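You operate a simulated robot arm through the tools that you are given. There is no shell and no other tool. Be economical: measure what you need, move in short steps, check, and stop when the job is done.

The job below is to be done with a simulated robot arm. You get a single attempt, and the scene is never put back.

TASK
Stir both pails with the short stirrer, washing it after each, and lid them.
Fine: water-based practice paint; grey pail first; wash in the orange bucket; the stirrer stands in the black holder.

It is judged by the outcome, as a careful person would: the job done as asked, and still so three seconds after it is handed in. It fails if anything else is knocked over, pushed out of place, dropped, spilled or broken. A push-on lid holds only when it is set on centred and level and pressed home; a screw cap is set on level and turned clockwise until tight.

THE ROBOT
A 6-joint arm with a two-finger parallel gripper, fixed in place. Base frame: the origin is at the foot of the arm, x ahead of it, y to its left, z up; the work surface is at about z = 90. Lengths are in cm, angles in rad, forces in N, time in s.
With the tool pointing down near the work surface it reaches from about 46 to 88 cm from the base axis. Its first joint turns from -2.007 to 2.007 rad. Payload 4.2 kg.
The TCP is the grasp point between the finger pads, 2.3 cm short of the fingertips. In the tool frame z runs along the fingers and y along their closing line. Largest opening 9.4 cm; finger width 3.8, thickness 1; the body of the gripper, 5.4 by 9.6 cm, starts 3.9 cm behind the TCP.
Orientation is that of the tool frame in the base frame, as [roll, pitch, yaw] about the fixed x, y, z axes, in that order (R = Rz(yaw) Ry(pitch) Rx(roll)). With the fingers straight down and closing along the base's y, the tool's x points along the base's -x, its y along +y and its z along -z.

THE INTERFACE
- The arm moves only by the tool send_rows. Its argument "series" is a list of rows, each a list of 6 numbers: the shift along the tool's x, y, z in units of 250 mm (1.0 is 250 mm), then the turn, a rotation vector about the tool's x, y, z in units of 90 degrees (1.0 is 90 degrees). In form: [[dx, dy, dz, wx, wy, wz], ...]. A call has 1 to 10 rows; each row is the pose to reach, as a shift and turn from the pose commanded when the call began, along the tool's axes at that moment. "grip" is the opening, from 0 (shut) to 1 (fully open), set as the call begins (left out, the last holds). A call with a number of a shift or a turn outside -1 to 1 is refused whole. Each row takes 0.2 s and may step no farther than 5 cm and 0.15 rad from the row before; otherwise, or with a gripper value out of range, the whole call is refused. A pose out of reach is approached as far as the arm can. The call stops where the force on the tool passes 90 N (or 10 N more than at its start, if that is more) or the arm is blocked; 0.2 s more then pass. The fingers move at their own pace (about 10.8 cm/s each) and stop on an object; they squeeze with about 43 N. The grip force told is the motor's: it shows also when the fingers shut on nothing. Time passes only in rows, and 0.2 s behind the last, so rows that repeat a pose let the fingers close. It gives the time, the measured TCP pose, the force on the tool (base axes), the opening and the grip force at its end, in the units of the frame above (readings bear some noise), with the torque about the TCP (base axes, N m) and any sound that the robot's microphone picked up, and new pictures: "show" is both (left out), scene, wrist or none.
- Cameras (640 x 400 px; columns grow to the right, rows downward): "scene" is fixed at [22.11, 64.99, 173.21]; the picture's right is [-0.90, -0.43, 0.00], its down [-0.25, 0.52, -0.82] and it looks along [0.35, -0.74, -0.57] (base axes); focal length 321 px, centre (320, 200). "wrist" rides on the gripper at [8.6, 1.6, -7.4] in the tool frame; the picture's right is [-0.18, 0.98, 0.00], its down [-0.58, -0.11, -0.81] and it looks along [-0.79, -0.15, 0.59] (tool axes); focal length 243 px, centre (320, 200). There is no depth. A picture from a camera that has moved, and an enlarged one, comes with that camera's place and axes in the base frame and with its lens.
- lift_body(by): slides the trunk up (or, below 0, down) by that many cm; the arm rides with it, the base frame stays. It gives what a move gives, with no picture.
- enlarge(camera, box): a new picture of the part [left, top, right, bottom] of that camera's present view, enlarged. It takes no simulated time.
- finish_job(): hands the job in; it is judged then, once.

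Go step by step. Nothing tells you positions but the pictures and the camera data: compare them with the known pose of the tool, close in by small moves and look again before you grip or let go. The budget is 120 turns and 200 pictures, counting those below and the enlarged ones. Unless the task says otherwise, let go and move clear before handing in, and close with one line.

The tools are called after "Emit:" as name(argument=value, ...) on one line, values as JSON. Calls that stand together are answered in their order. send_rows: Moves the arm, as the interface text tells. Its arguments: {"type":"object","properties":{"series":{"type":"array","items":{"type":"array","items":{"type":"number"}}},"grip":{"type":"number"},"show":{"type":"string","enum":["both","scene","wrist","none"]}},"required":["series"]} The other tools are called the same way: lift_body (by) slides the trunk up or down; enlarge (camera, box) takes an enlarged picture of a part of a camera's view; finish_job () hands the job in.

At the start:

```text
clock: 0.0
tcp_pos: [59.3, -11.2, 138.33]
orientation: [-3.14, 0.002, 3.141]
contact_force: [-1.0, -0.3, 0.0]
ft_torque: [-0.01, -0.02, -0.03]
opening: 9.4
grasp_force: 0.0
trunk travel left (down, up): [-82.5, 16.5]
```

scene: 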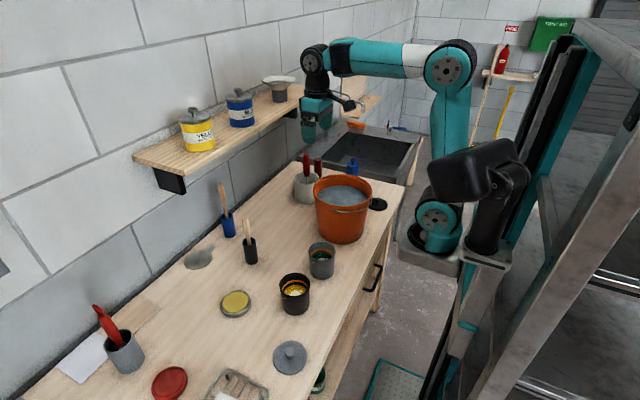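
wrist: 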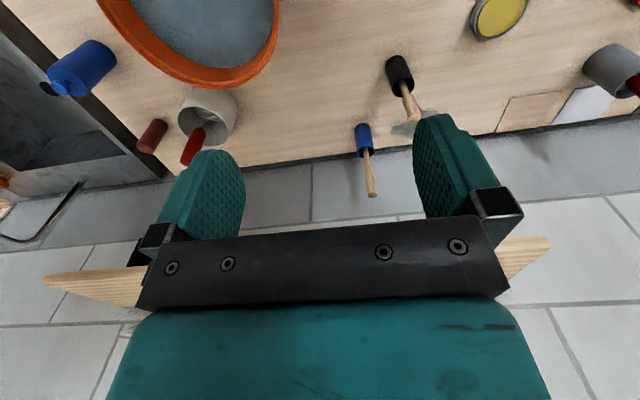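

I see a bench with a grey pail (green paint), a black pail (yellow paint), an orange wash bucket, a black and a blue stirrer holder, and several lids. I'll enlarge to pin things down.

Emit:
enlarge(camera="scene", box=[180, 170, 420, 320])

Emit:
enlarge(camera="scene", box=[40, 270, 340, 400])

Emit:
enlarge(camera="wrist", box=[320, 0, 640, 200])

```text
2.67 times, centred on (300, 245) of scene
camera zoom: at [22.11, 64.99, 173.21], right [-0.9, -0.43, 0.0], down [-0.25, 0.52, -0.82], along [0.35, -0.74, -0.57], focal length 857 px, centre (373, 80)
```

zoom: 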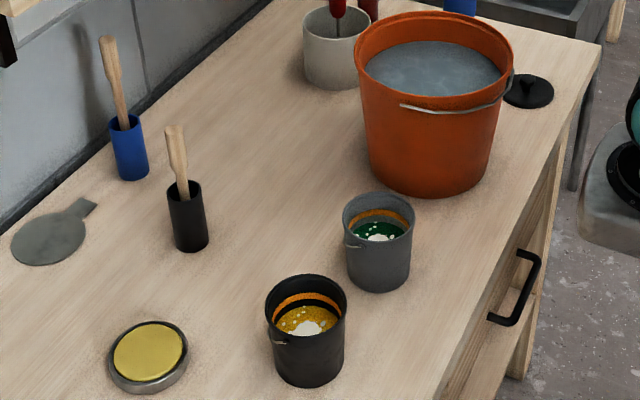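

```text
2.13 times, centred on (190, 335) of scene
camera zoom: at [22.11, 64.99, 173.21], right [-0.9, -0.43, 0.0], down [-0.25, 0.52, -0.82], along [0.35, -0.74, -0.57], focal length 686 px, centre (597, -88)
```

zoom: 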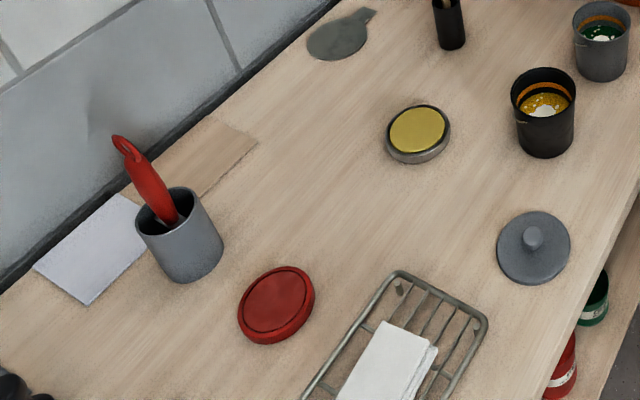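

```text
2.00 times, centred on (480, 100) of wrist
camera zoom: at [50.61, -9.46, 145.95], right [0.18, 0.98, 0.0], down [0.58, -0.11, 0.81], along [0.79, -0.15, -0.59], focal length 485 px, centre (0, 400)
```

zoom: 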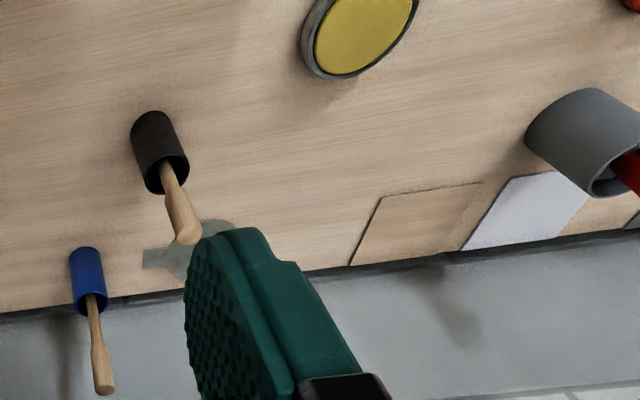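

The stirrer stands at about (78.6, 2) with its top at z≈109. The grey pail is near (54, -4) and the black pail near (55, 12.5). I'll look closer at the candidate lids.

Emit:
enlarge(camera="scene", box=[210, 280, 320, 350])

Emit:
enlarge(camera="scene", box=[260, 330, 340, 380])

Emit:
enlarge(camera="scene", box=[340, 180, 410, 225])

Emit:
enlarge(camera="scene", box=[270, 230, 350, 320])

Emit:
enlarge(camera="scene", box=[130, 350, 210, 400])

Emit:
enlarge(camera="scene", box=[190, 170, 290, 270])

```text
5.71 times, centred on (265, 315) of scene
camera zoom: at [22.11, 64.99, 173.21], right [-0.9, -0.43, 0.0], down [-0.25, 0.52, -0.82], along [0.35, -0.74, -0.57], focal length 1837 px, centre (634, -457)
```

zoom: 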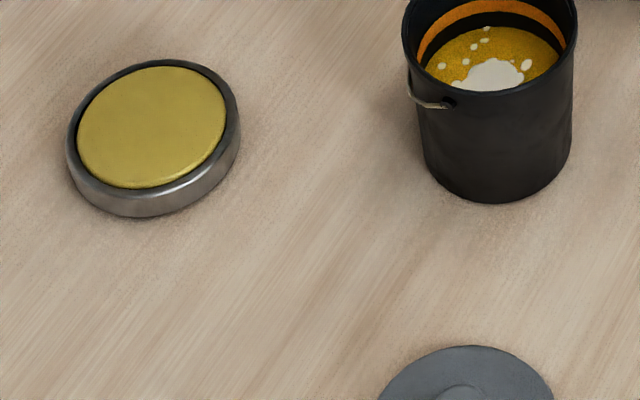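

```text
8.00 times, centred on (300, 355) of scene
camera zoom: at [22.11, 64.99, 173.21], right [-0.9, -0.43, 0.0], down [-0.25, 0.52, -0.82], along [0.35, -0.74, -0.57], focal length 2571 px, centre (480, -1040)
```

zoom: 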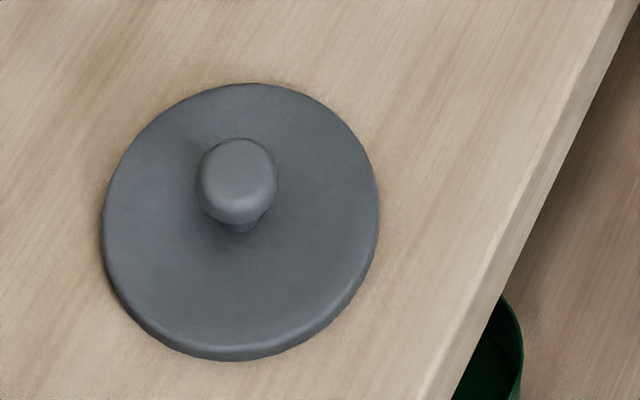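

```text
8.89 times, centred on (375, 202) of scene
camera zoom: at [22.11, 64.99, 173.21], right [-0.9, -0.43, 0.0], down [-0.25, 0.52, -0.82], along [0.35, -0.74, -0.57], focal length 2857 px, centre (-169, 178)
```

zoom: 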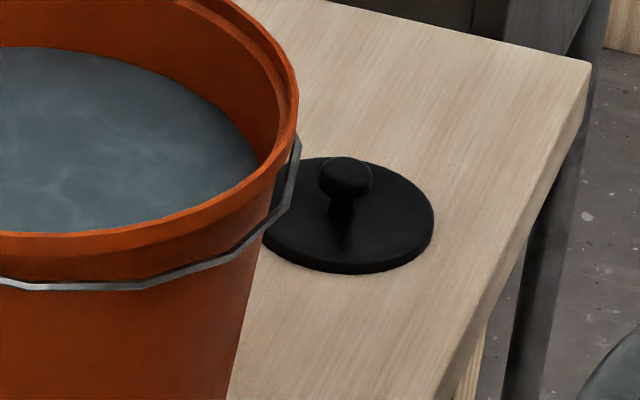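

```text
4.44 times, centred on (310, 275) of scene
camera zoom: at [22.11, 64.99, 173.21], right [-0.9, -0.43, 0.0], down [-0.25, 0.52, -0.82], along [0.35, -0.74, -0.57], focal length 1428 px, centre (364, -133)
```

zoom: 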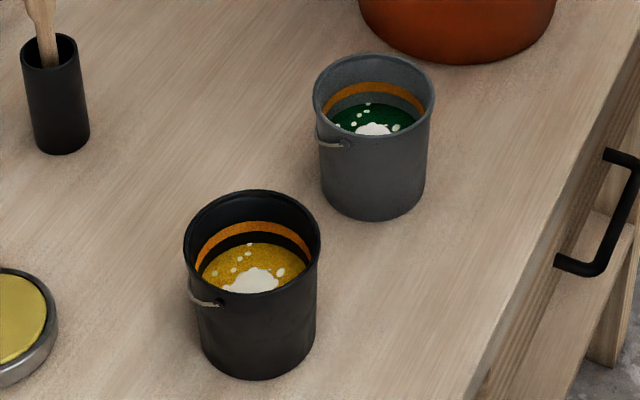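

```text
8.00 times, centred on (170, 375) of scene
camera zoom: at [22.11, 64.99, 173.21], right [-0.9, -0.43, 0.0], down [-0.25, 0.52, -0.82], along [0.35, -0.74, -0.57], focal length 2571 px, centre (1520, -1200)
```

zoom: 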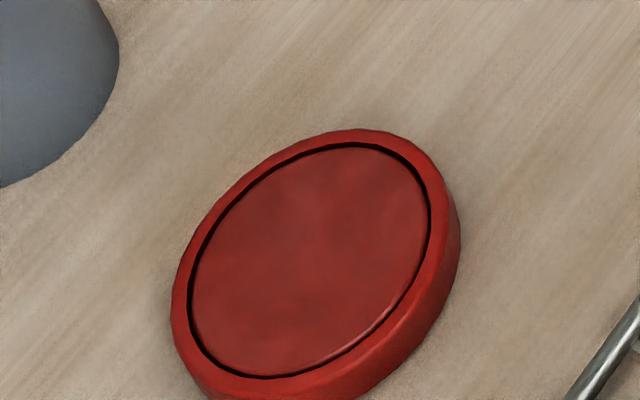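

```text
4.00 times, centred on (240, 220) of scene
camera zoom: at [22.11, 64.99, 173.21], right [-0.9, -0.43, 0.0], down [-0.25, 0.52, -0.82], along [0.35, -0.74, -0.57], focal length 1286 px, centre (640, 120)
```

zoom: 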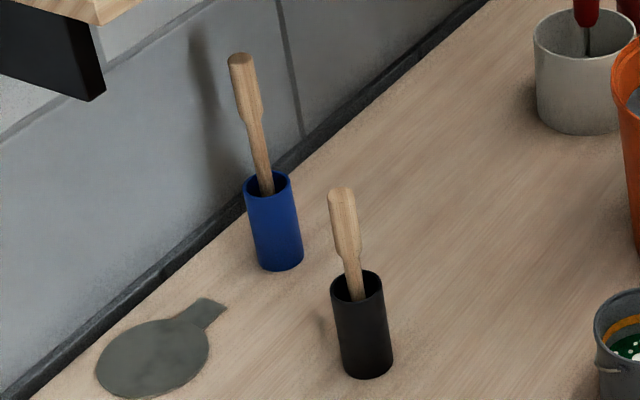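

The knobbed grey lid (about 48, 27.5) matches the grey pail, and the knobbed black lid (about 48, -50) matches the black pail. I'll move toward the stirrer for a closer look.

Emit:
send_rows(series=[[-0.06, 0.11, 0.08, 0, 0, 0], [-0.12, 0.22, 0.16, 0, 0, 0], [-0.18, 0.33, 0.24, 0, 0, 0], [-0.24, 0.44, 0.32, 0, 0, 0], [-0.3, 0.528, 0.412, 0, 0, 0], [-0.348, 0.528, 0.412, 0, 0, 0]], grip=1)

```text
clock: 1.4
tcp_pos: [67.97, 2.05, 128.09]
orientation: [3.141, 0.0, -3.141]
contact_force: [-0.7, 0.1, -0.6]
ft_torque: [0.0, -0.01, 0.02]
opening: 9.38
grasp_force: 0.0
trunk travel left (down, up): [-82.5, 16.5]
camera wrist: at [59.35, 3.82, 135.66], right [0.18, 0.98, 0.0], down [0.58, -0.11, 0.81], along [0.79, -0.15, -0.59], focal length 243 px, centre (320, 200)
```

scene: 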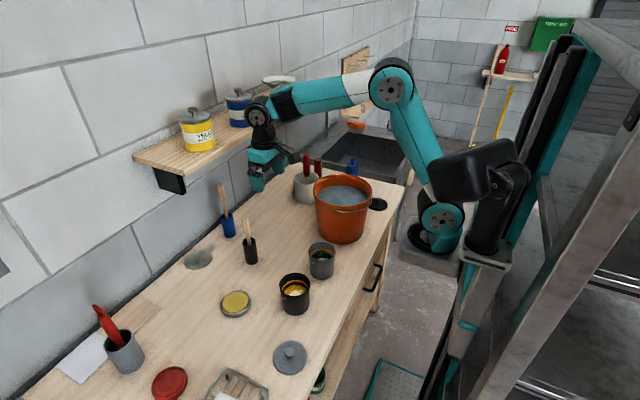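
wrist: 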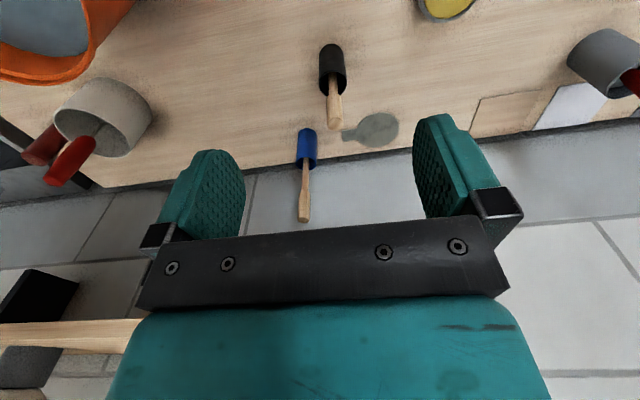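

The stirrer is between the fingers in view. I'll enlarge both views to measure its exact place and lean.

Emit:
enlarge(camera="wrist", box=[290, 30, 390, 140])

Emit:
enlarge(camera="scene", box=[220, 205, 280, 270])

```text
3.64 times, centred on (340, 85) of wrist
camera zoom: at [59.35, 3.82, 135.66], right [0.18, 0.98, 0.0], down [0.58, -0.11, 0.81], along [0.79, -0.15, -0.59], focal length 882 px, centre (247, 618)
```

zoom: 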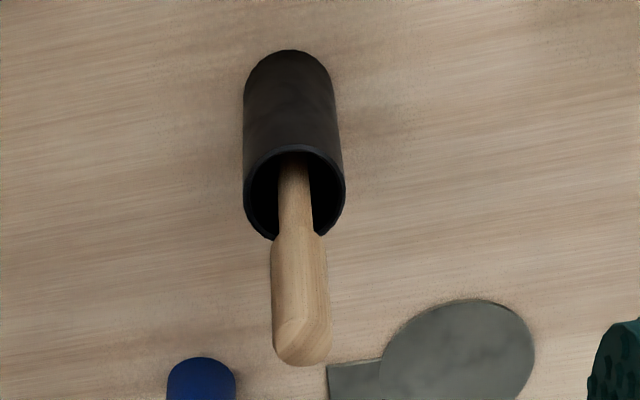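

```text
6.15 times, centred on (250, 238) of scene
camera zoom: at [22.11, 64.99, 173.21], right [-0.9, -0.43, 0.0], down [-0.25, 0.52, -0.82], along [0.35, -0.74, -0.57], focal length 1978 px, centre (751, -31)
```

zoom: 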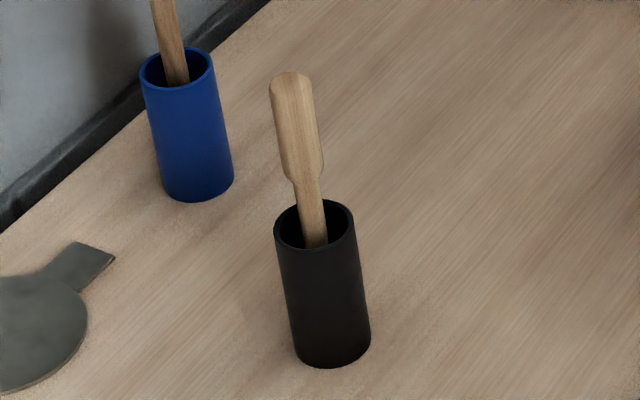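

The stirrer stands nearly vertical at (78.1, 2.2), handle z 103.5–110. I'll tilt the tool 0.15 rad so the wrist clears the shelf, and move above it.

Emit:
send_rows(series=[[-0.1, 0.006, 0.1, 0, -0.05, 0], [-0.2, 0.006, 0.2, 0, -0.095, 0], [-0.3, 0.006, 0.3, 0, -0.095, 0], [-0.4, 0.006, 0.4, 0, -0.095, 0], [-0.406, 0.006, 0.5, 0, -0.095, 0]])

```text
clock: 2.6
tcp_pos: [78.04, 2.06, 115.48]
orientation: [3.141, 0.149, -3.141]
contact_force: [-0.6, 0.8, -0.1]
ft_torque: [-0.03, -0.04, 0.01]
opening: 9.42
grasp_force: 0.0
trunk travel left (down, up): [-82.5, 16.5]
camera wrist: at [68.47, 3.85, 121.72], right [0.18, 0.98, 0.03], down [0.45, -0.11, 0.88], along [0.87, -0.15, -0.47], focal length 243 px, centre (320, 200)
```

scene: 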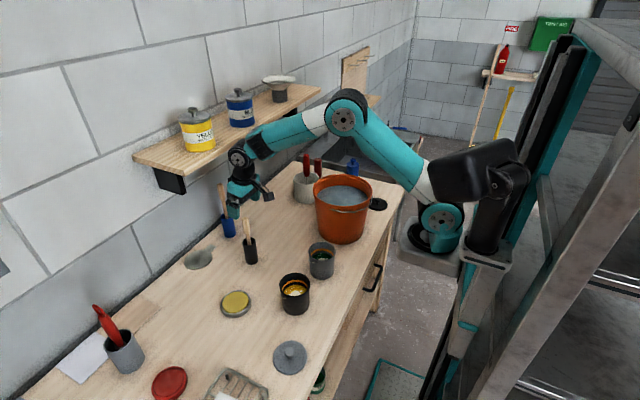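
wrist: 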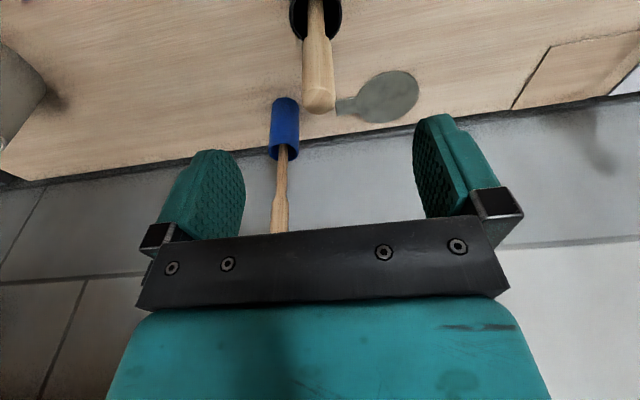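

The fingers straddle the stirrer's line and the wrist clears the shelf. I'm lowering to the handle with the fingers open.

Emit:
send_rows(series=[[0.017, 0.003, 0.116, 0, 0, 0], [0.034, 0.005, 0.232, 0, 0, 0], [0.052, 0.005, 0.348, 0, 0, 0]])

```text
clock: 3.4
tcp_pos: [78.24, 2.31, 106.72]
orientation: [3.141, 0.149, 3.141]
contact_force: [-0.6, -0.6, -0.4]
ft_torque: [-0.02, -0.04, 0.01]
opening: 9.39
grasp_force: 0.1
trunk travel left (down, up): [-82.5, 16.5]
camera wrist: at [68.49, 4.01, 112.97], right [0.18, 0.98, 0.03], down [0.45, -0.11, 0.88], along [0.87, -0.15, -0.47], focal length 243 px, centre (320, 200)
```

scene: 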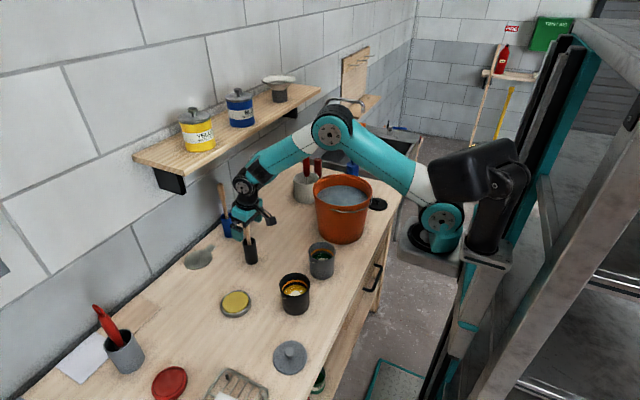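
wrist: 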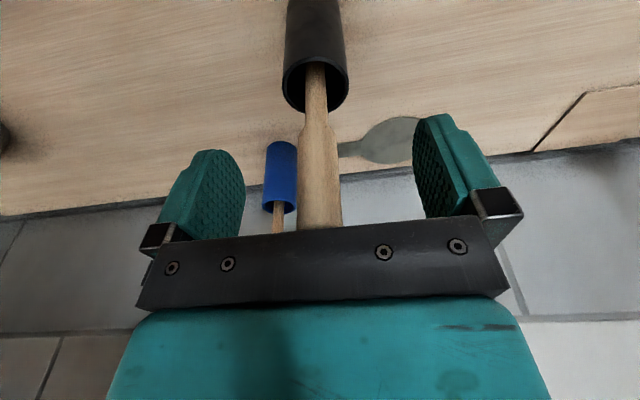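

The handle is well between the pads, so I'm closing on it.

Emit:
send_rows(series=[[0, 0, 0, 0, 0, 0], [0, 0, 0, 0, 0, 0], [0, 0, 0, 0, 0, 0]], grip=0)

```text
clock: 4.2
tcp_pos: [78.21, 2.2, 106.79]
orientation: [-3.141, 0.147, -3.141]
contact_force: [-1.0, 0.1, 0.2]
ft_torque: [0.0, -0.02, -0.01]
opening: 2.04
grasp_force: 42.7
trunk travel left (down, up): [-82.5, 16.5]
camera wrist: at [68.52, 4.01, 112.97], right [0.18, 0.98, 0.03], down [0.46, -0.11, 0.88], along [0.87, -0.15, -0.47], focal length 243 px, centre (320, 200)
```

scene: 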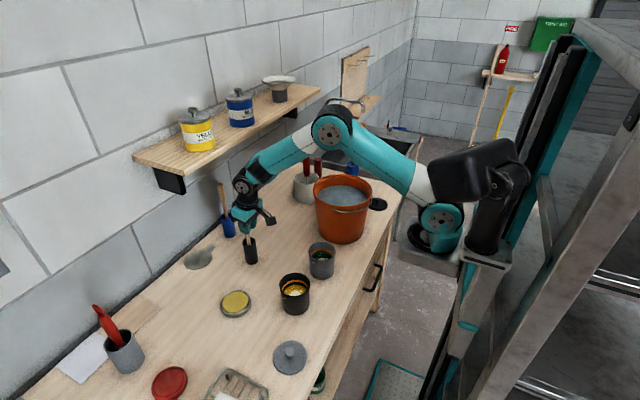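
wrist: 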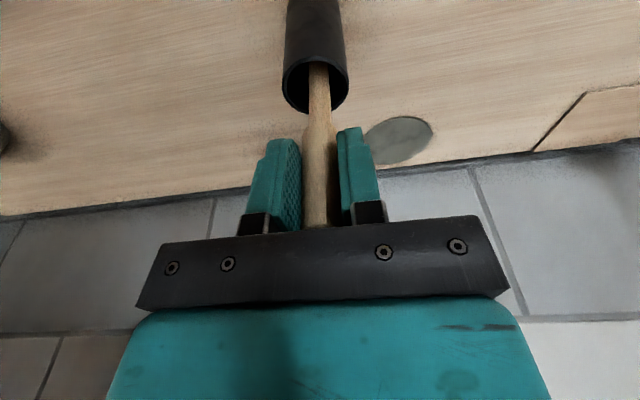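

Gripped, with an opening of 2.04. Lifting straight up, clear of the holder.

Emit:
send_rows(series=[[-0.02, 0, -0.1345, 0, 0, 0], [-0.04, 0, -0.269, 0, 0, 0], [-0.06, 0, -0.4035, 0, 0, 0], [-0.08, 0, -0.538, 0, 0, 0], [-0.1, 0, -0.6725, 0, 0, 0]])

```text
clock: 5.4
tcp_pos: [78.04, 2.28, 123.78]
orientation: [-3.141, 0.148, -3.141]
contact_force: [0.3, 0.5, -0.2]
ft_torque: [0.01, 0.03, 0.02]
opening: 2.04
grasp_force: 43.0
trunk travel left (down, up): [-82.5, 16.5]
camera wrist: at [68.48, 4.19, 130.04], right [0.18, 0.98, 0.03], down [0.46, -0.11, 0.88], along [0.87, -0.15, -0.47], focal length 243 px, centre (320, 200)
```

scene: 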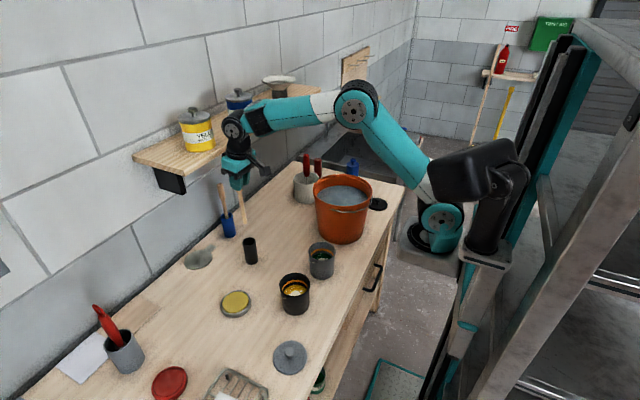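
wrist: 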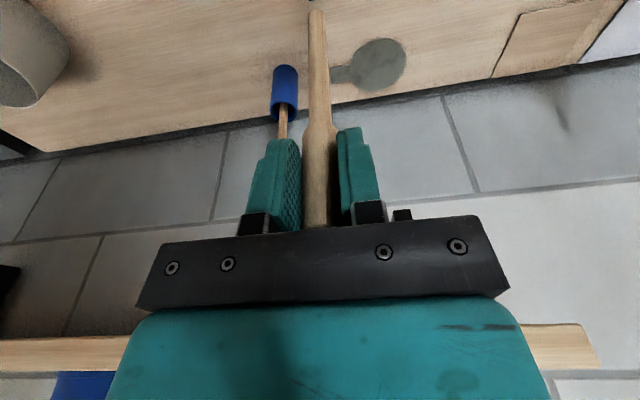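

The stirrer hangs straight, its tip about 16.3 cm below the TCP. I'm moving over the grey pail with the tip above its rim.

Emit:
send_rows(series=[[0.16, -0.042, -0.024, 0, 0, 0], [0.32, -0.084, -0.048, 0, 0, 0], [0.48, -0.126, -0.072, 0, 0, 0], [0.64, -0.168, -0.096, 0, 0, 0], [0.8, -0.21, -0.12, 0, 0, 0], [0.95, -0.252, -0.142, 0, 0, 0]])

Emit:
enlarge(camera="scene", box=[260, 180, 380, 290])

Emit:
enlarge(camera="wrist", box=[220, 0, 420, 125])

```text
clock: 6.8
tcp_pos: [53.97, -4.1, 123.92]
orientation: [3.14, 0.148, 3.141]
contact_force: [-0.3, 0.2, 0.0]
ft_torque: [-0.03, 0.01, 0.0]
opening: 2.07
grasp_force: 42.9
trunk travel left (down, up): [-82.5, 16.5]
camera wrist: at [44.37, -2.37, 130.06], right [0.18, 0.98, 0.03], down [0.46, -0.11, 0.88], along [0.87, -0.15, -0.47], focal length 243 px, centre (320, 200)
```

scene: 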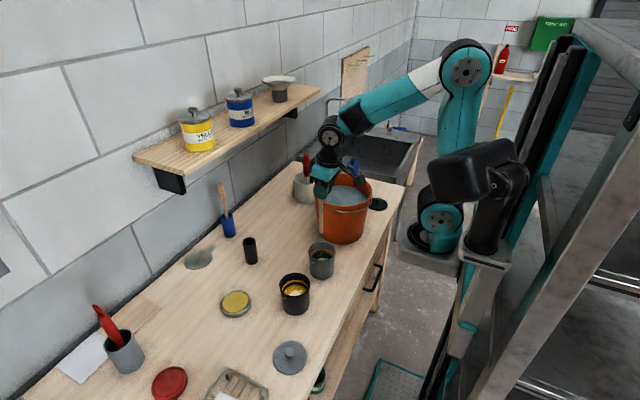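
wrist: 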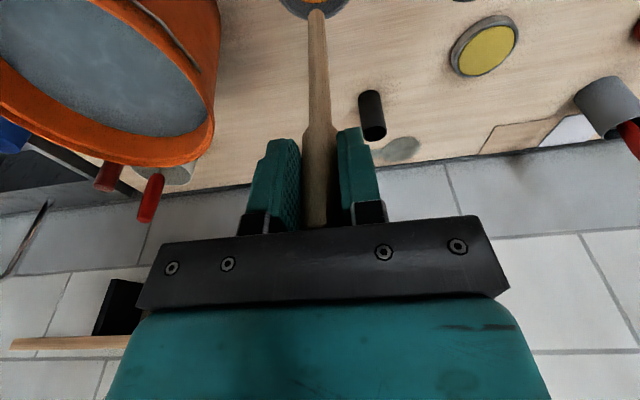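

```text
3.64 times, centred on (320, 235) of scene
camera zoom: at [22.11, 64.99, 173.21], right [-0.9, -0.43, 0.0], down [-0.25, 0.52, -0.82], along [0.35, -0.74, -0.57], focal length 1169 px, centre (320, 73)
```

zoom: 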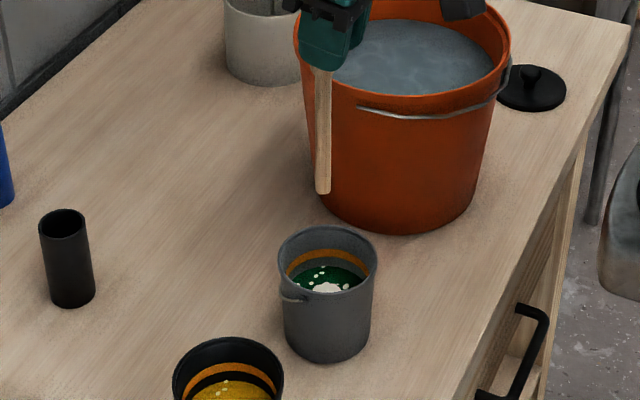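

```text
3.20 times, centred on (320, 62) of wrist
camera zoom: at [44.37, -2.37, 130.06], right [0.18, 0.98, 0.03], down [0.46, -0.11, 0.88], along [0.87, -0.15, -0.47], focal length 776 px, centre (320, 640)
```

zoom: 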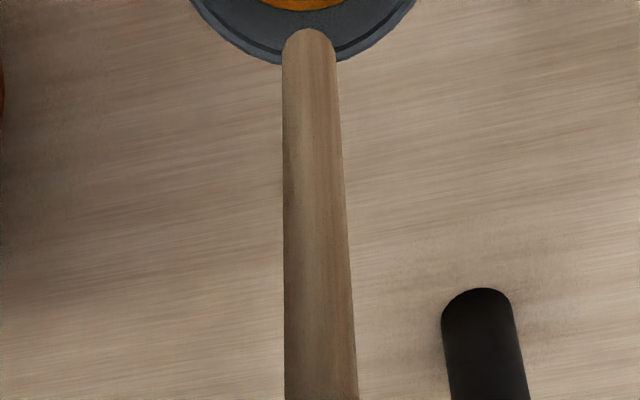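

The tip is centred over the grey pail (centre ≈ (54, -4.2), rim ≈ z 100). Lowering it into the paint.

Emit:
send_rows(series=[[0.0185, -0.004, 0.1234, 0, 0, 0], [0.037, -0.008, 0.2468, 0, 0, 0], [0.0555, -0.008, 0.3702, 0, 0, 0], [0.074, -0.008, 0.4936, 0, 0, 0], [0.084, -0.008, 0.56, 0, 0, 0], [0.0924, -0.008, 0.617, 0, 0, 0]])

Emit:
enlarge(camera="scene", box=[270, 190, 370, 290])

```text
clock: 8.2
tcp_pos: [53.77, -4.29, 107.99]
orientation: [-3.141, 0.15, 3.141]
contact_force: [0.2, 0.3, -0.7]
ft_torque: [0.0, -0.01, -0.01]
opening: 2.05
grasp_force: 43.2
trunk travel left (down, up): [-82.5, 16.5]
camera wrist: at [44.26, -2.54, 114.34], right [0.18, 0.98, 0.03], down [0.46, -0.11, 0.88], along [0.87, -0.15, -0.47], focal length 243 px, centre (320, 200)
```

scene: 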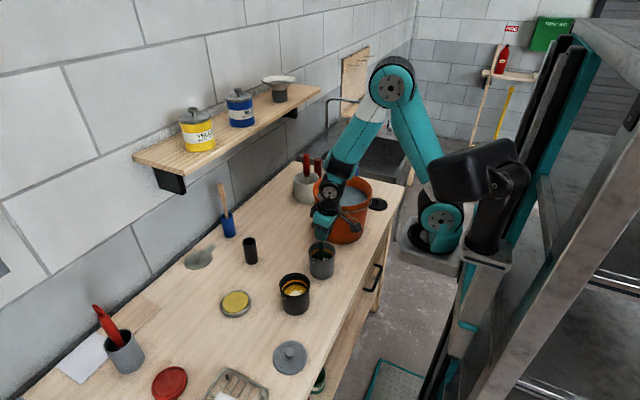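
wrist: 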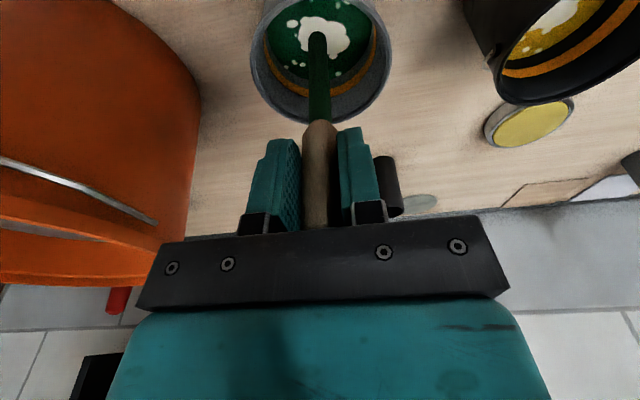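

```text
4.00 times, centred on (320, 240) of scene
camera zoom: at [22.11, 64.99, 173.21], right [-0.9, -0.43, 0.0], down [-0.25, 0.52, -0.82], along [0.35, -0.74, -0.57], focal length 1286 px, centre (320, 40)
```

zoom: 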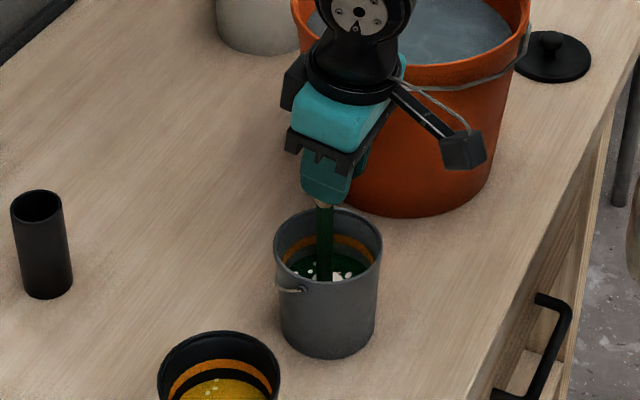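

The tip is in the green paint, near the bottom and centred. Stirring now in gentle circles of 1.8 cm radius.

Emit:
send_rows(series=[[-0.0712, 0, 0.0107, 0, 0, 0], [-0.0503, 0.0509, 0.0075, 0, 0, 0], [0, 0.072, 0, 0, 0, 0], [0.0503, 0.0509, -0.0075, 0, 0, 0], [0.0712, 0, -0.0107, 0, 0, 0], [0.0503, -0.0509, -0.0075, 0, 0, 0], [0, -0.072, 0, 0, 0, 0], [-0.0503, -0.0509, 0.0075, 0, 0, 0], [-0.0712, 0, 0.0107, 0, 0, 0], [0, 0, 0, 0, 0, 0]], show="wrist")

Emit:
send_rows(series=[[-0.0712, 0, 0.0107, 0, 0, 0], [-0.0503, 0.0509, 0.0075, 0, 0, 0], [0, 0.072, 0, 0, 0, 0], [0.0503, 0.0509, -0.0075, 0, 0, 0], [0.0712, 0, -0.0107, 0, 0, 0], [0.0503, -0.0509, -0.0075, 0, 0, 0], [0, -0.072, 0, 0, 0, 0], [-0.0503, -0.0509, 0.0075, 0, 0, 0], [-0.0712, 0, 0.0107, 0, 0, 0], [0, 0, 0, 0, 0, 0]], show="wrist")

```text
clock: 10.4
tcp_pos: [54.14, -4.37, 108.18]
orientation: [3.141, 0.146, -3.141]
contact_force: [0.8, 0.8, 0.9]
ft_torque: [0.03, 0.0, -0.03]
opening: 2.05
grasp_force: 42.9
trunk travel left (down, up): [-82.5, 16.5]
camera wrist: at [44.47, -2.58, 114.42], right [0.18, 0.98, 0.03], down [0.46, -0.11, 0.88], along [0.87, -0.15, -0.47], focal length 243 px, centre (320, 200)
```

wrist: 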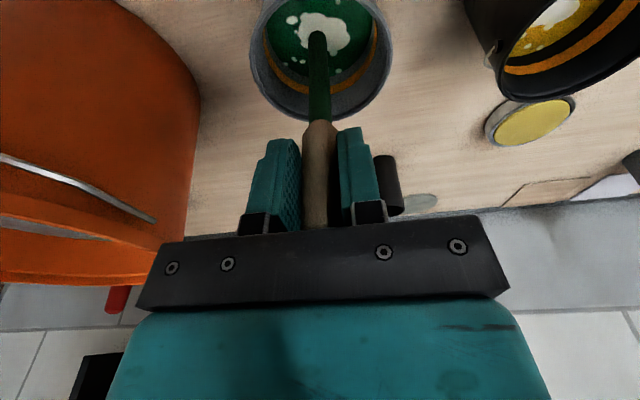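

```text
clock: 12.6
tcp_pos: [54.01, -4.21, 107.92]
orientation: [3.141, 0.147, -3.141]
contact_force: [0.1, -0.1, 0.5]
ft_torque: [0.01, -0.01, 0.03]
opening: 2.04
grasp_force: 43.4
trunk travel left (down, up): [-82.5, 16.5]
camera wrist: at [44.34, -2.45, 114.23], right [0.18, 0.98, 0.03], down [0.46, -0.11, 0.88], along [0.87, -0.15, -0.47], focal length 243 px, centre (320, 200)
```

wrist: 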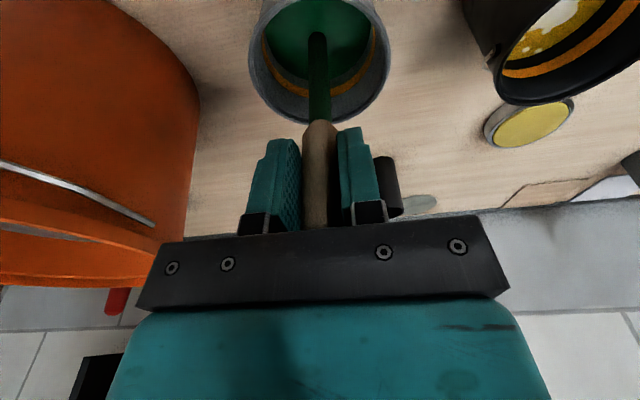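

The white has blended in and the paint is uniform. One more turn to be sure, then I'll raise it slowly and let it drain over the pail.

Emit:
send_rows(series=[[-0.0712, 0, 0.0107, 0, 0, 0], [-0.0503, 0.0509, 0.0075, 0, 0, 0], [0, 0.072, 0, 0, 0, 0], [0.0503, 0.0509, -0.0075, 0, 0, 0], [0.0712, 0, -0.0107, 0, 0, 0], [0.0503, -0.0509, -0.0075, 0, 0, 0], [0, -0.072, 0, 0, 0, 0], [-0.0503, -0.0509, 0.0075, 0, 0, 0], [-0.0712, 0, 0.0107, 0, 0, 0], [0, 0, 0, 0, 0, 0]], show="none")

Emit:
send_rows(series=[[-0.012, 0, -0.079, 0, 0, 0], [-0.024, 0, -0.158, 0, 0, 0], [-0.036, 0, -0.237, 0, 0, 0], [-0.047, 0, -0.316, 0, 0, 0], [-0.047, 0, -0.316, 0, 0, 0], [-0.047, 0, -0.316, 0, 0, 0], [-0.047, 0, -0.316, 0, 0, 0], [-0.047, 0, -0.316, 0, 0, 0], [-0.047, 0, -0.316, 0, 0, 0], [-0.047, 0, -0.316, 0, 0, 0]], show="wrist")

```text
clock: 14.8
tcp_pos: [54.16, -4.4, 107.97]
orientation: [3.141, 0.149, -3.142]
contact_force: [-0.3, 0.2, 0.1]
ft_torque: [0.01, 0.02, 0.03]
opening: 2.06
grasp_force: 43.0
trunk travel left (down, up): [-82.5, 16.5]
```

```text
clock: 17.0
tcp_pos: [53.94, -4.16, 116.01]
orientation: [-3.141, 0.148, -3.141]
contact_force: [-0.6, -0.5, -0.7]
ft_torque: [0.01, -0.05, 0.02]
opening: 2.04
grasp_force: 43.0
trunk travel left (down, up): [-82.5, 16.5]
camera wrist: at [44.4, -2.43, 122.26], right [0.18, 0.98, 0.03], down [0.46, -0.11, 0.88], along [0.87, -0.15, -0.47], focal length 243 px, centre (320, 200)
```

wrist: 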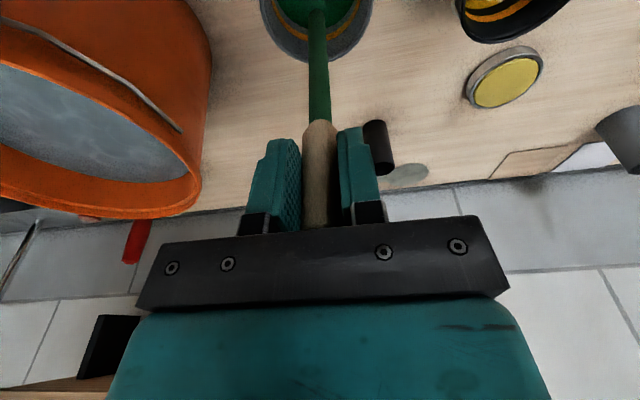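

Mixed and drained. Lifting clear of the bucket rim and moving across over the orange bucket.

Emit:
send_rows(series=[[-0.0245, 0, -0.163, 0, 0, 0], [-0.049, 0, -0.326, 0, 0, 0], [-0.0735, 0, -0.49, 0, 0, 0], [-0.098, 0, -0.653, 0, 0, 0], [-0.098, -0.15, -0.653, 0, 0, 0], [-0.098, -0.3, -0.653, 0, 0, 0], [-0.098, -0.45, -0.653, 0, 0, 0], [-0.098, -0.61, -0.653, 0, 0, 0], [-0.1, -0.772, -0.653, 0, 0, 0]])

Emit:
enlarge(camera="scene", box=[290, 100, 410, 260])

```text
clock: 19.0
tcp_pos: [54.15, -23.47, 132.54]
orientation: [3.141, 0.149, 3.141]
contact_force: [0.0, 1.2, 0.5]
ft_torque: [-0.05, 0.0, -0.02]
opening: 2.04
grasp_force: 43.1
trunk travel left (down, up): [-82.5, 16.5]
camera wrist: at [44.52, -21.66, 138.8], right [0.18, 0.98, 0.03], down [0.46, -0.11, 0.88], along [0.87, -0.15, -0.47], focal length 243 px, centre (320, 200)
```

scene: 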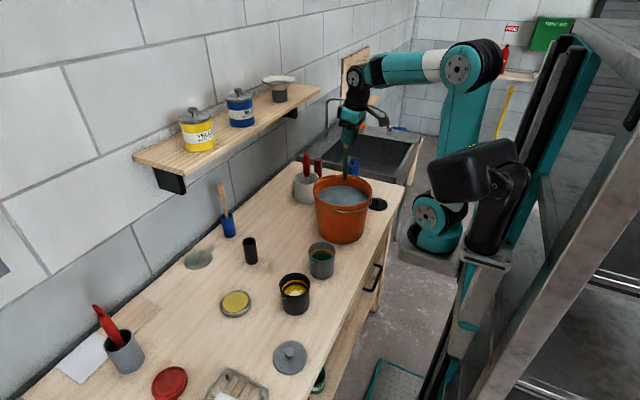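
wrist: 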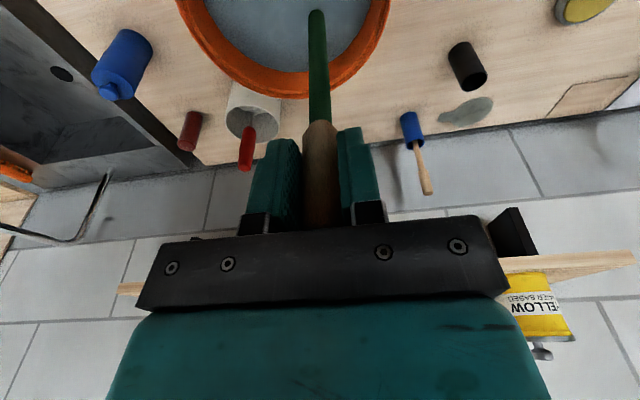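

```text
2.50 times, centred on (350, 180) of scene
camera zoom: at [22.11, 64.99, 173.21], right [-0.9, -0.43, 0.0], down [-0.25, 0.52, -0.82], along [0.35, -0.74, -0.57], focal length 804 px, centre (245, 250)
```

zoom: 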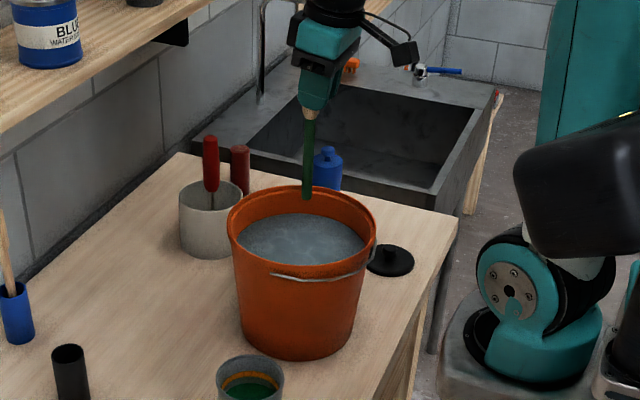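

The bucket centre is about (56, -26.5) and its rim is at z≈109. I'll shift slightly toward the centre and dip the stirrer down to its neck.

Emit:
send_rows(series=[[-0.0514, -0.104, 0.008, 0, 0, 0], [-0.0274, -0.104, 0.168, 0, 0, 0], [-0.0034, -0.104, 0.328, 0, 0, 0], [0.0206, -0.104, 0.488, 0, 0, 0], [0.0446, -0.104, 0.648, 0, 0, 0], [0.066, -0.104, 0.79, 0, 0, 0], [0.077, -0.104, 0.865, 0, 0, 0]])

Emit:
enlarge(camera="scene", box=[290, 120, 410, 260])

```text
clock: 20.6
tcp_pos: [55.34, -26.02, 110.84]
orientation: [-3.141, 0.15, 3.141]
contact_force: [0.4, 0.5, 0.1]
ft_torque: [-0.05, -0.02, 0.0]
opening: 2.04
grasp_force: 42.4
trunk travel left (down, up): [-82.5, 16.5]
camera wrist: at [45.62, -24.16, 117.13], right [0.18, 0.98, 0.03], down [0.45, -0.11, 0.88], along [0.87, -0.15, -0.47], focal length 243 px, centre (320, 200)
```

scene: 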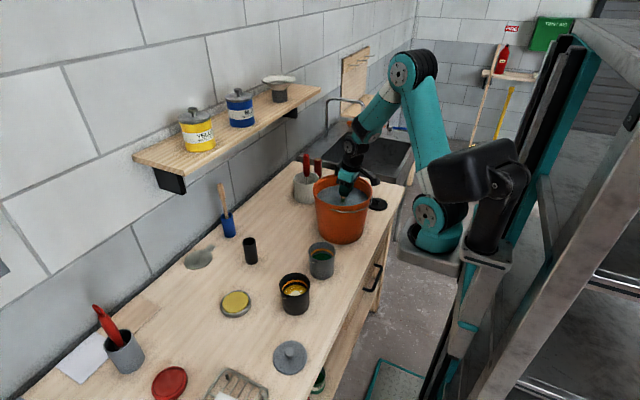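
wrist: 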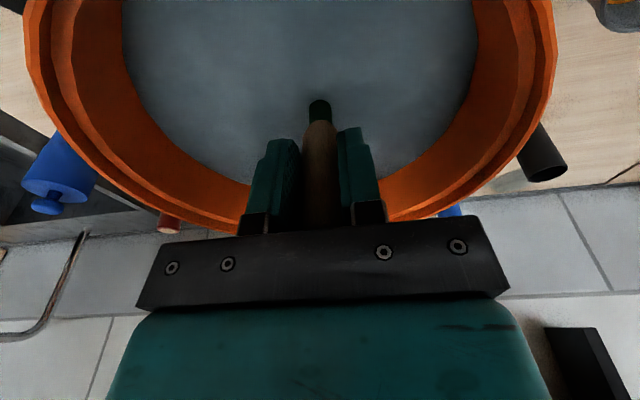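

```text
2.86 times, centred on (350, 190) of scene
camera zoom: at [22.11, 64.99, 173.21], right [-0.9, -0.43, 0.0], down [-0.25, 0.52, -0.82], along [0.35, -0.74, -0.57], focal length 918 px, centre (234, 229)
```

zoom: 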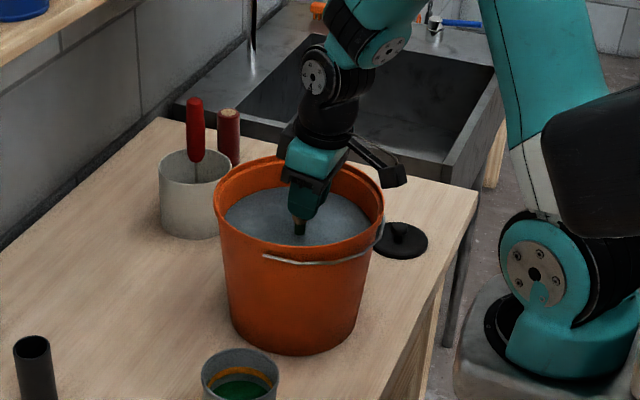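

Only about 1 cm of green is still above the water. Lowering a bit more and swishing.

Emit:
send_rows(series=[[0.008, 0, 0.053, 0, 0, 0], [0.008, 0.09, 0.053, 0, 0, 0], [0.008, 0, 0.053, 0, 0, 0], [0.008, -0.09, 0.053, 0, 0, 0], [0.008, 0, 0.053, 0, 0, 0], [0.008, 0.09, 0.053, 0, 0, 0], [-0.05, 0, 0.062, 0, 0, 0], [0.008, -0.09, 0.053, 0, 0, 0], [0.066, 0, 0.044, 0, 0, 0], [0.008, 0, 0.053, 0, 0, 0]], show="wrist")

Emit:
send_rows(series=[[-0.06, 0, 0.01, 0, 0, 0], [-0.04, 0.06, 0.007, 0, 0, 0], [0, 0.08, 0, 0, 0, 0], [0.04, 0.06, -0.007, 0, 0, 0], [0.06, 0, -0.01, 0, 0, 0], [0.04, -0.06, -0.007, 0, 0, 0], [0, -0.08, 0, 0, 0, 0], [-0.04, -0.06, 0.007, 0, 0, 0], [-0.06, 0, 0.01, 0, 0, 0], [0, 0, 0, 0, 0, 0]], show="none")

Emit:
send_rows(series=[[-0.02, 0, -0.15, 0, 0, 0], [-0.044, 0, -0.3, 0, 0, 0], [-0.067, 0, -0.45, 0, 0, 0], [-0.089, 0, -0.6, 0, 0, 0], [-0.089, 0, -0.6, 0, 0, 0], [-0.089, 0, -0.6, 0, 0, 0], [-0.089, 0, -0.6, 0, 0, 0], [-0.089, 0, -0.6, 0, 0, 0]])

```text
clock: 22.8
tcp_pos: [55.38, -26.11, 109.71]
orientation: [3.141, 0.149, 3.141]
contact_force: [0.0, 0.5, -0.5]
ft_torque: [-0.02, 0.02, -0.04]
opening: 2.05
grasp_force: 42.8
trunk travel left (down, up): [-82.5, 16.5]
camera wrist: at [45.74, -24.31, 115.88], right [0.18, 0.98, 0.03], down [0.45, -0.11, 0.88], along [0.87, -0.15, -0.47], focal length 243 px, centre (320, 200)
```

wrist: 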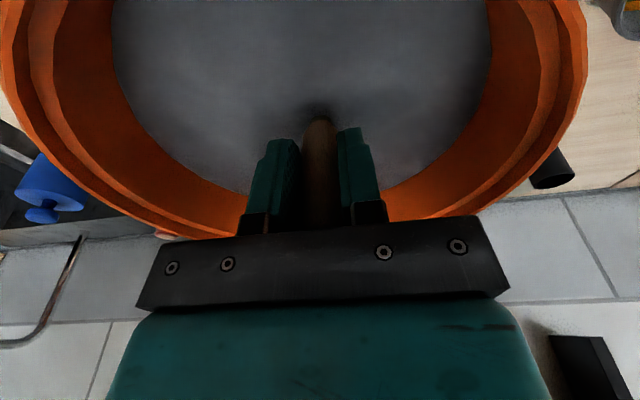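

```text
clock: 25.0
tcp_pos: [55.47, -26.14, 109.5]
orientation: [-3.141, 0.147, -3.141]
contact_force: [-0.6, 0.0, -0.3]
ft_torque: [0.02, 0.0, 0.01]
opening: 2.04
grasp_force: 42.9
trunk travel left (down, up): [-82.5, 16.5]
```

```text
clock: 26.8
tcp_pos: [55.43, -26.28, 124.82]
orientation: [-3.141, 0.15, -3.141]
contact_force: [0.0, 0.3, -0.2]
ft_torque: [0.01, 0.02, 0.02]
opening: 2.06
grasp_force: 43.0
trunk travel left (down, up): [-82.5, 16.5]
camera wrist: at [45.75, -24.53, 130.89], right [0.18, 0.98, 0.03], down [0.46, -0.11, 0.88], along [0.87, -0.15, -0.47], focal length 243 px, centre (320, 200)
```

scene: 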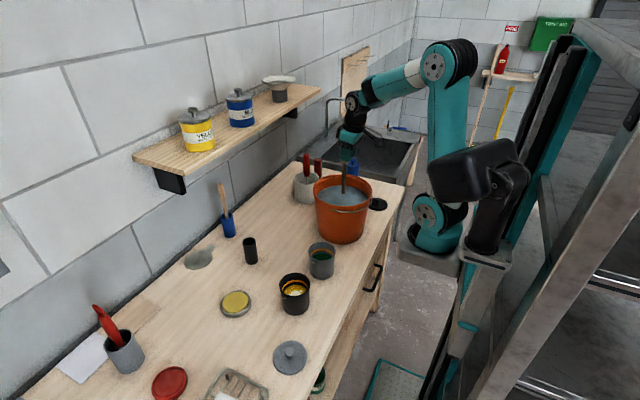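
wrist: 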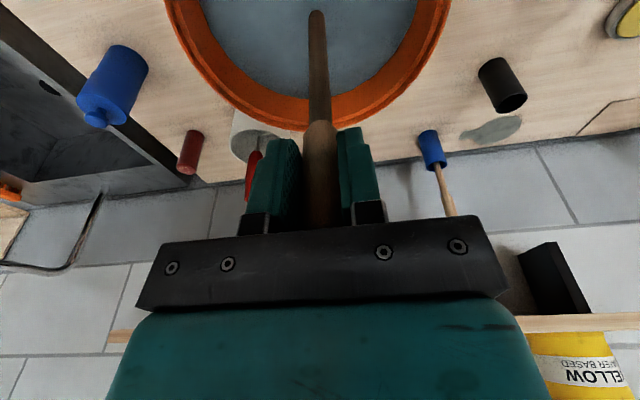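

The stirrer came out clean. Letting it drip a while longer over the bucket, then moving toward the black pail.

Emit:
send_rows(series=[[0, 0, 0, 0, 0, 0], [0, 0, 0, 0, 0, 0], [0, 0, 0, 0, 0, 0], [0, 0, 0, 0, 0, 0], [-0.0207, 0, -0.1385, 0, 0, 0], [-0.0414, 0, -0.277, 0, 0, 0], [-0.0414, 0.19, -0.277, 0, 0, 0], [-0.0414, 0.38, -0.277, 0, 0, 0], [-0.0414, 0.57, -0.277, 0, 0, 0], [-0.0414, 0.764, -0.277, 0, 0, 0]], show="none")

Emit:
send_rows(series=[[0, 0.19, 0, 0, 0, 0], [0, 0.38, 0, 0, 0, 0], [0, 0.57, 0, 0, 0, 0], [0, 0.764, 0, 0, 0, 0], [0.02, 0.764, 0.138, 0, 0, 0], [0.04, 0.764, 0.276, 0, 0, 0]])

Emit:
enlarge(camera="wrist", box=[220, 0, 420, 125])

Emit:
enlarge(camera="scene", box=[240, 200, 360, 330])

```text
clock: 29.0
tcp_pos: [55.4, -7.14, 131.77]
orientation: [-3.14, 0.148, -3.141]
contact_force: [0.0, 0.0, -0.2]
ft_torque: [0.05, -0.01, -0.01]
opening: 2.04
grasp_force: 43.0
trunk travel left (down, up): [-82.5, 16.5]
```

```text
clock: 30.4
tcp_pos: [55.36, 12.11, 124.66]
orientation: [3.14, 0.149, 3.14]
contact_force: [-0.2, -0.9, -0.4]
ft_torque: [0.01, 0.0, 0.0]
opening: 2.04
grasp_force: 42.6
trunk travel left (down, up): [-82.5, 16.5]
camera wrist: at [45.71, 13.85, 130.94], right [0.18, 0.98, 0.03], down [0.45, -0.11, 0.88], along [0.87, -0.15, -0.47], focal length 243 px, centre (320, 200)
```

scene: 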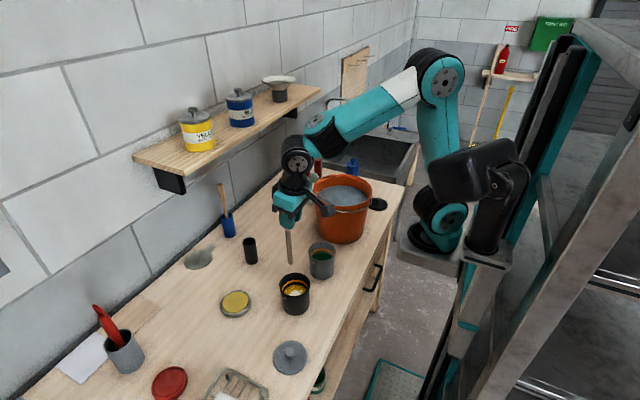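
wrist: 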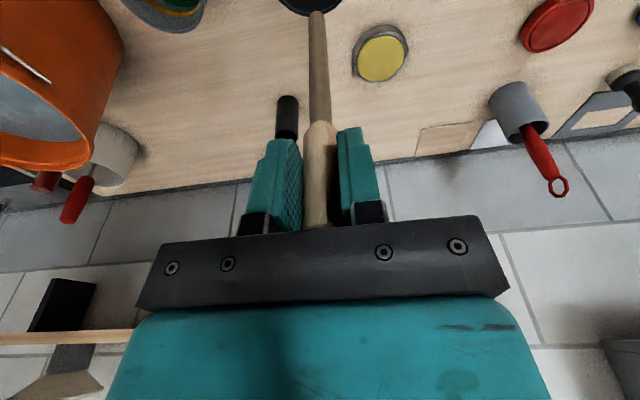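

```text
3.20 times, centred on (320, 62) of wrist
camera zoom: at [45.71, 13.85, 130.94], right [0.18, 0.98, 0.03], down [0.45, -0.11, 0.88], along [0.87, -0.15, -0.47], focal length 776 px, centre (320, 640)
```

zoom: 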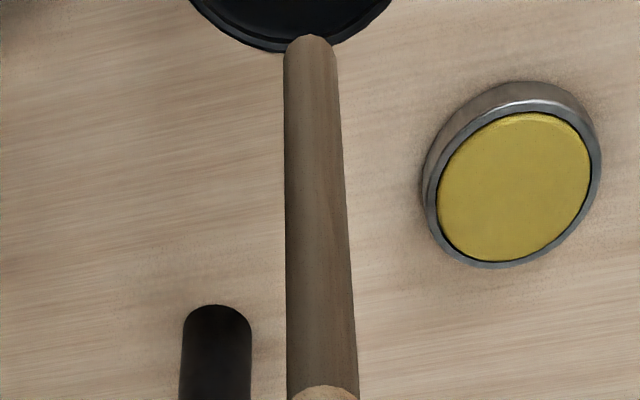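

```text
3.08 times, centred on (300, 265) of scene
camera zoom: at [22.11, 64.99, 173.21], right [-0.9, -0.43, 0.0], down [-0.25, 0.52, -0.82], along [0.35, -0.74, -0.57], focal length 989 px, centre (382, 0)
```

zoom: 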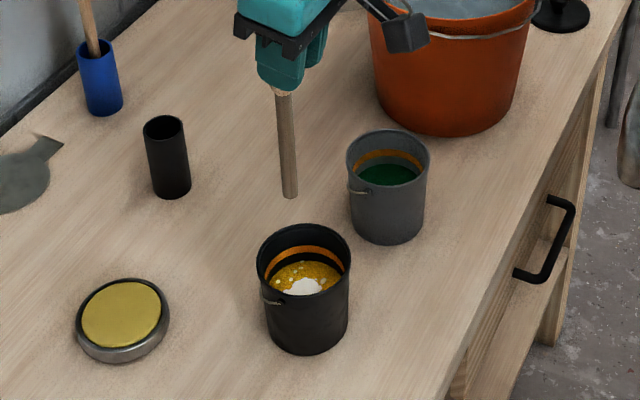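

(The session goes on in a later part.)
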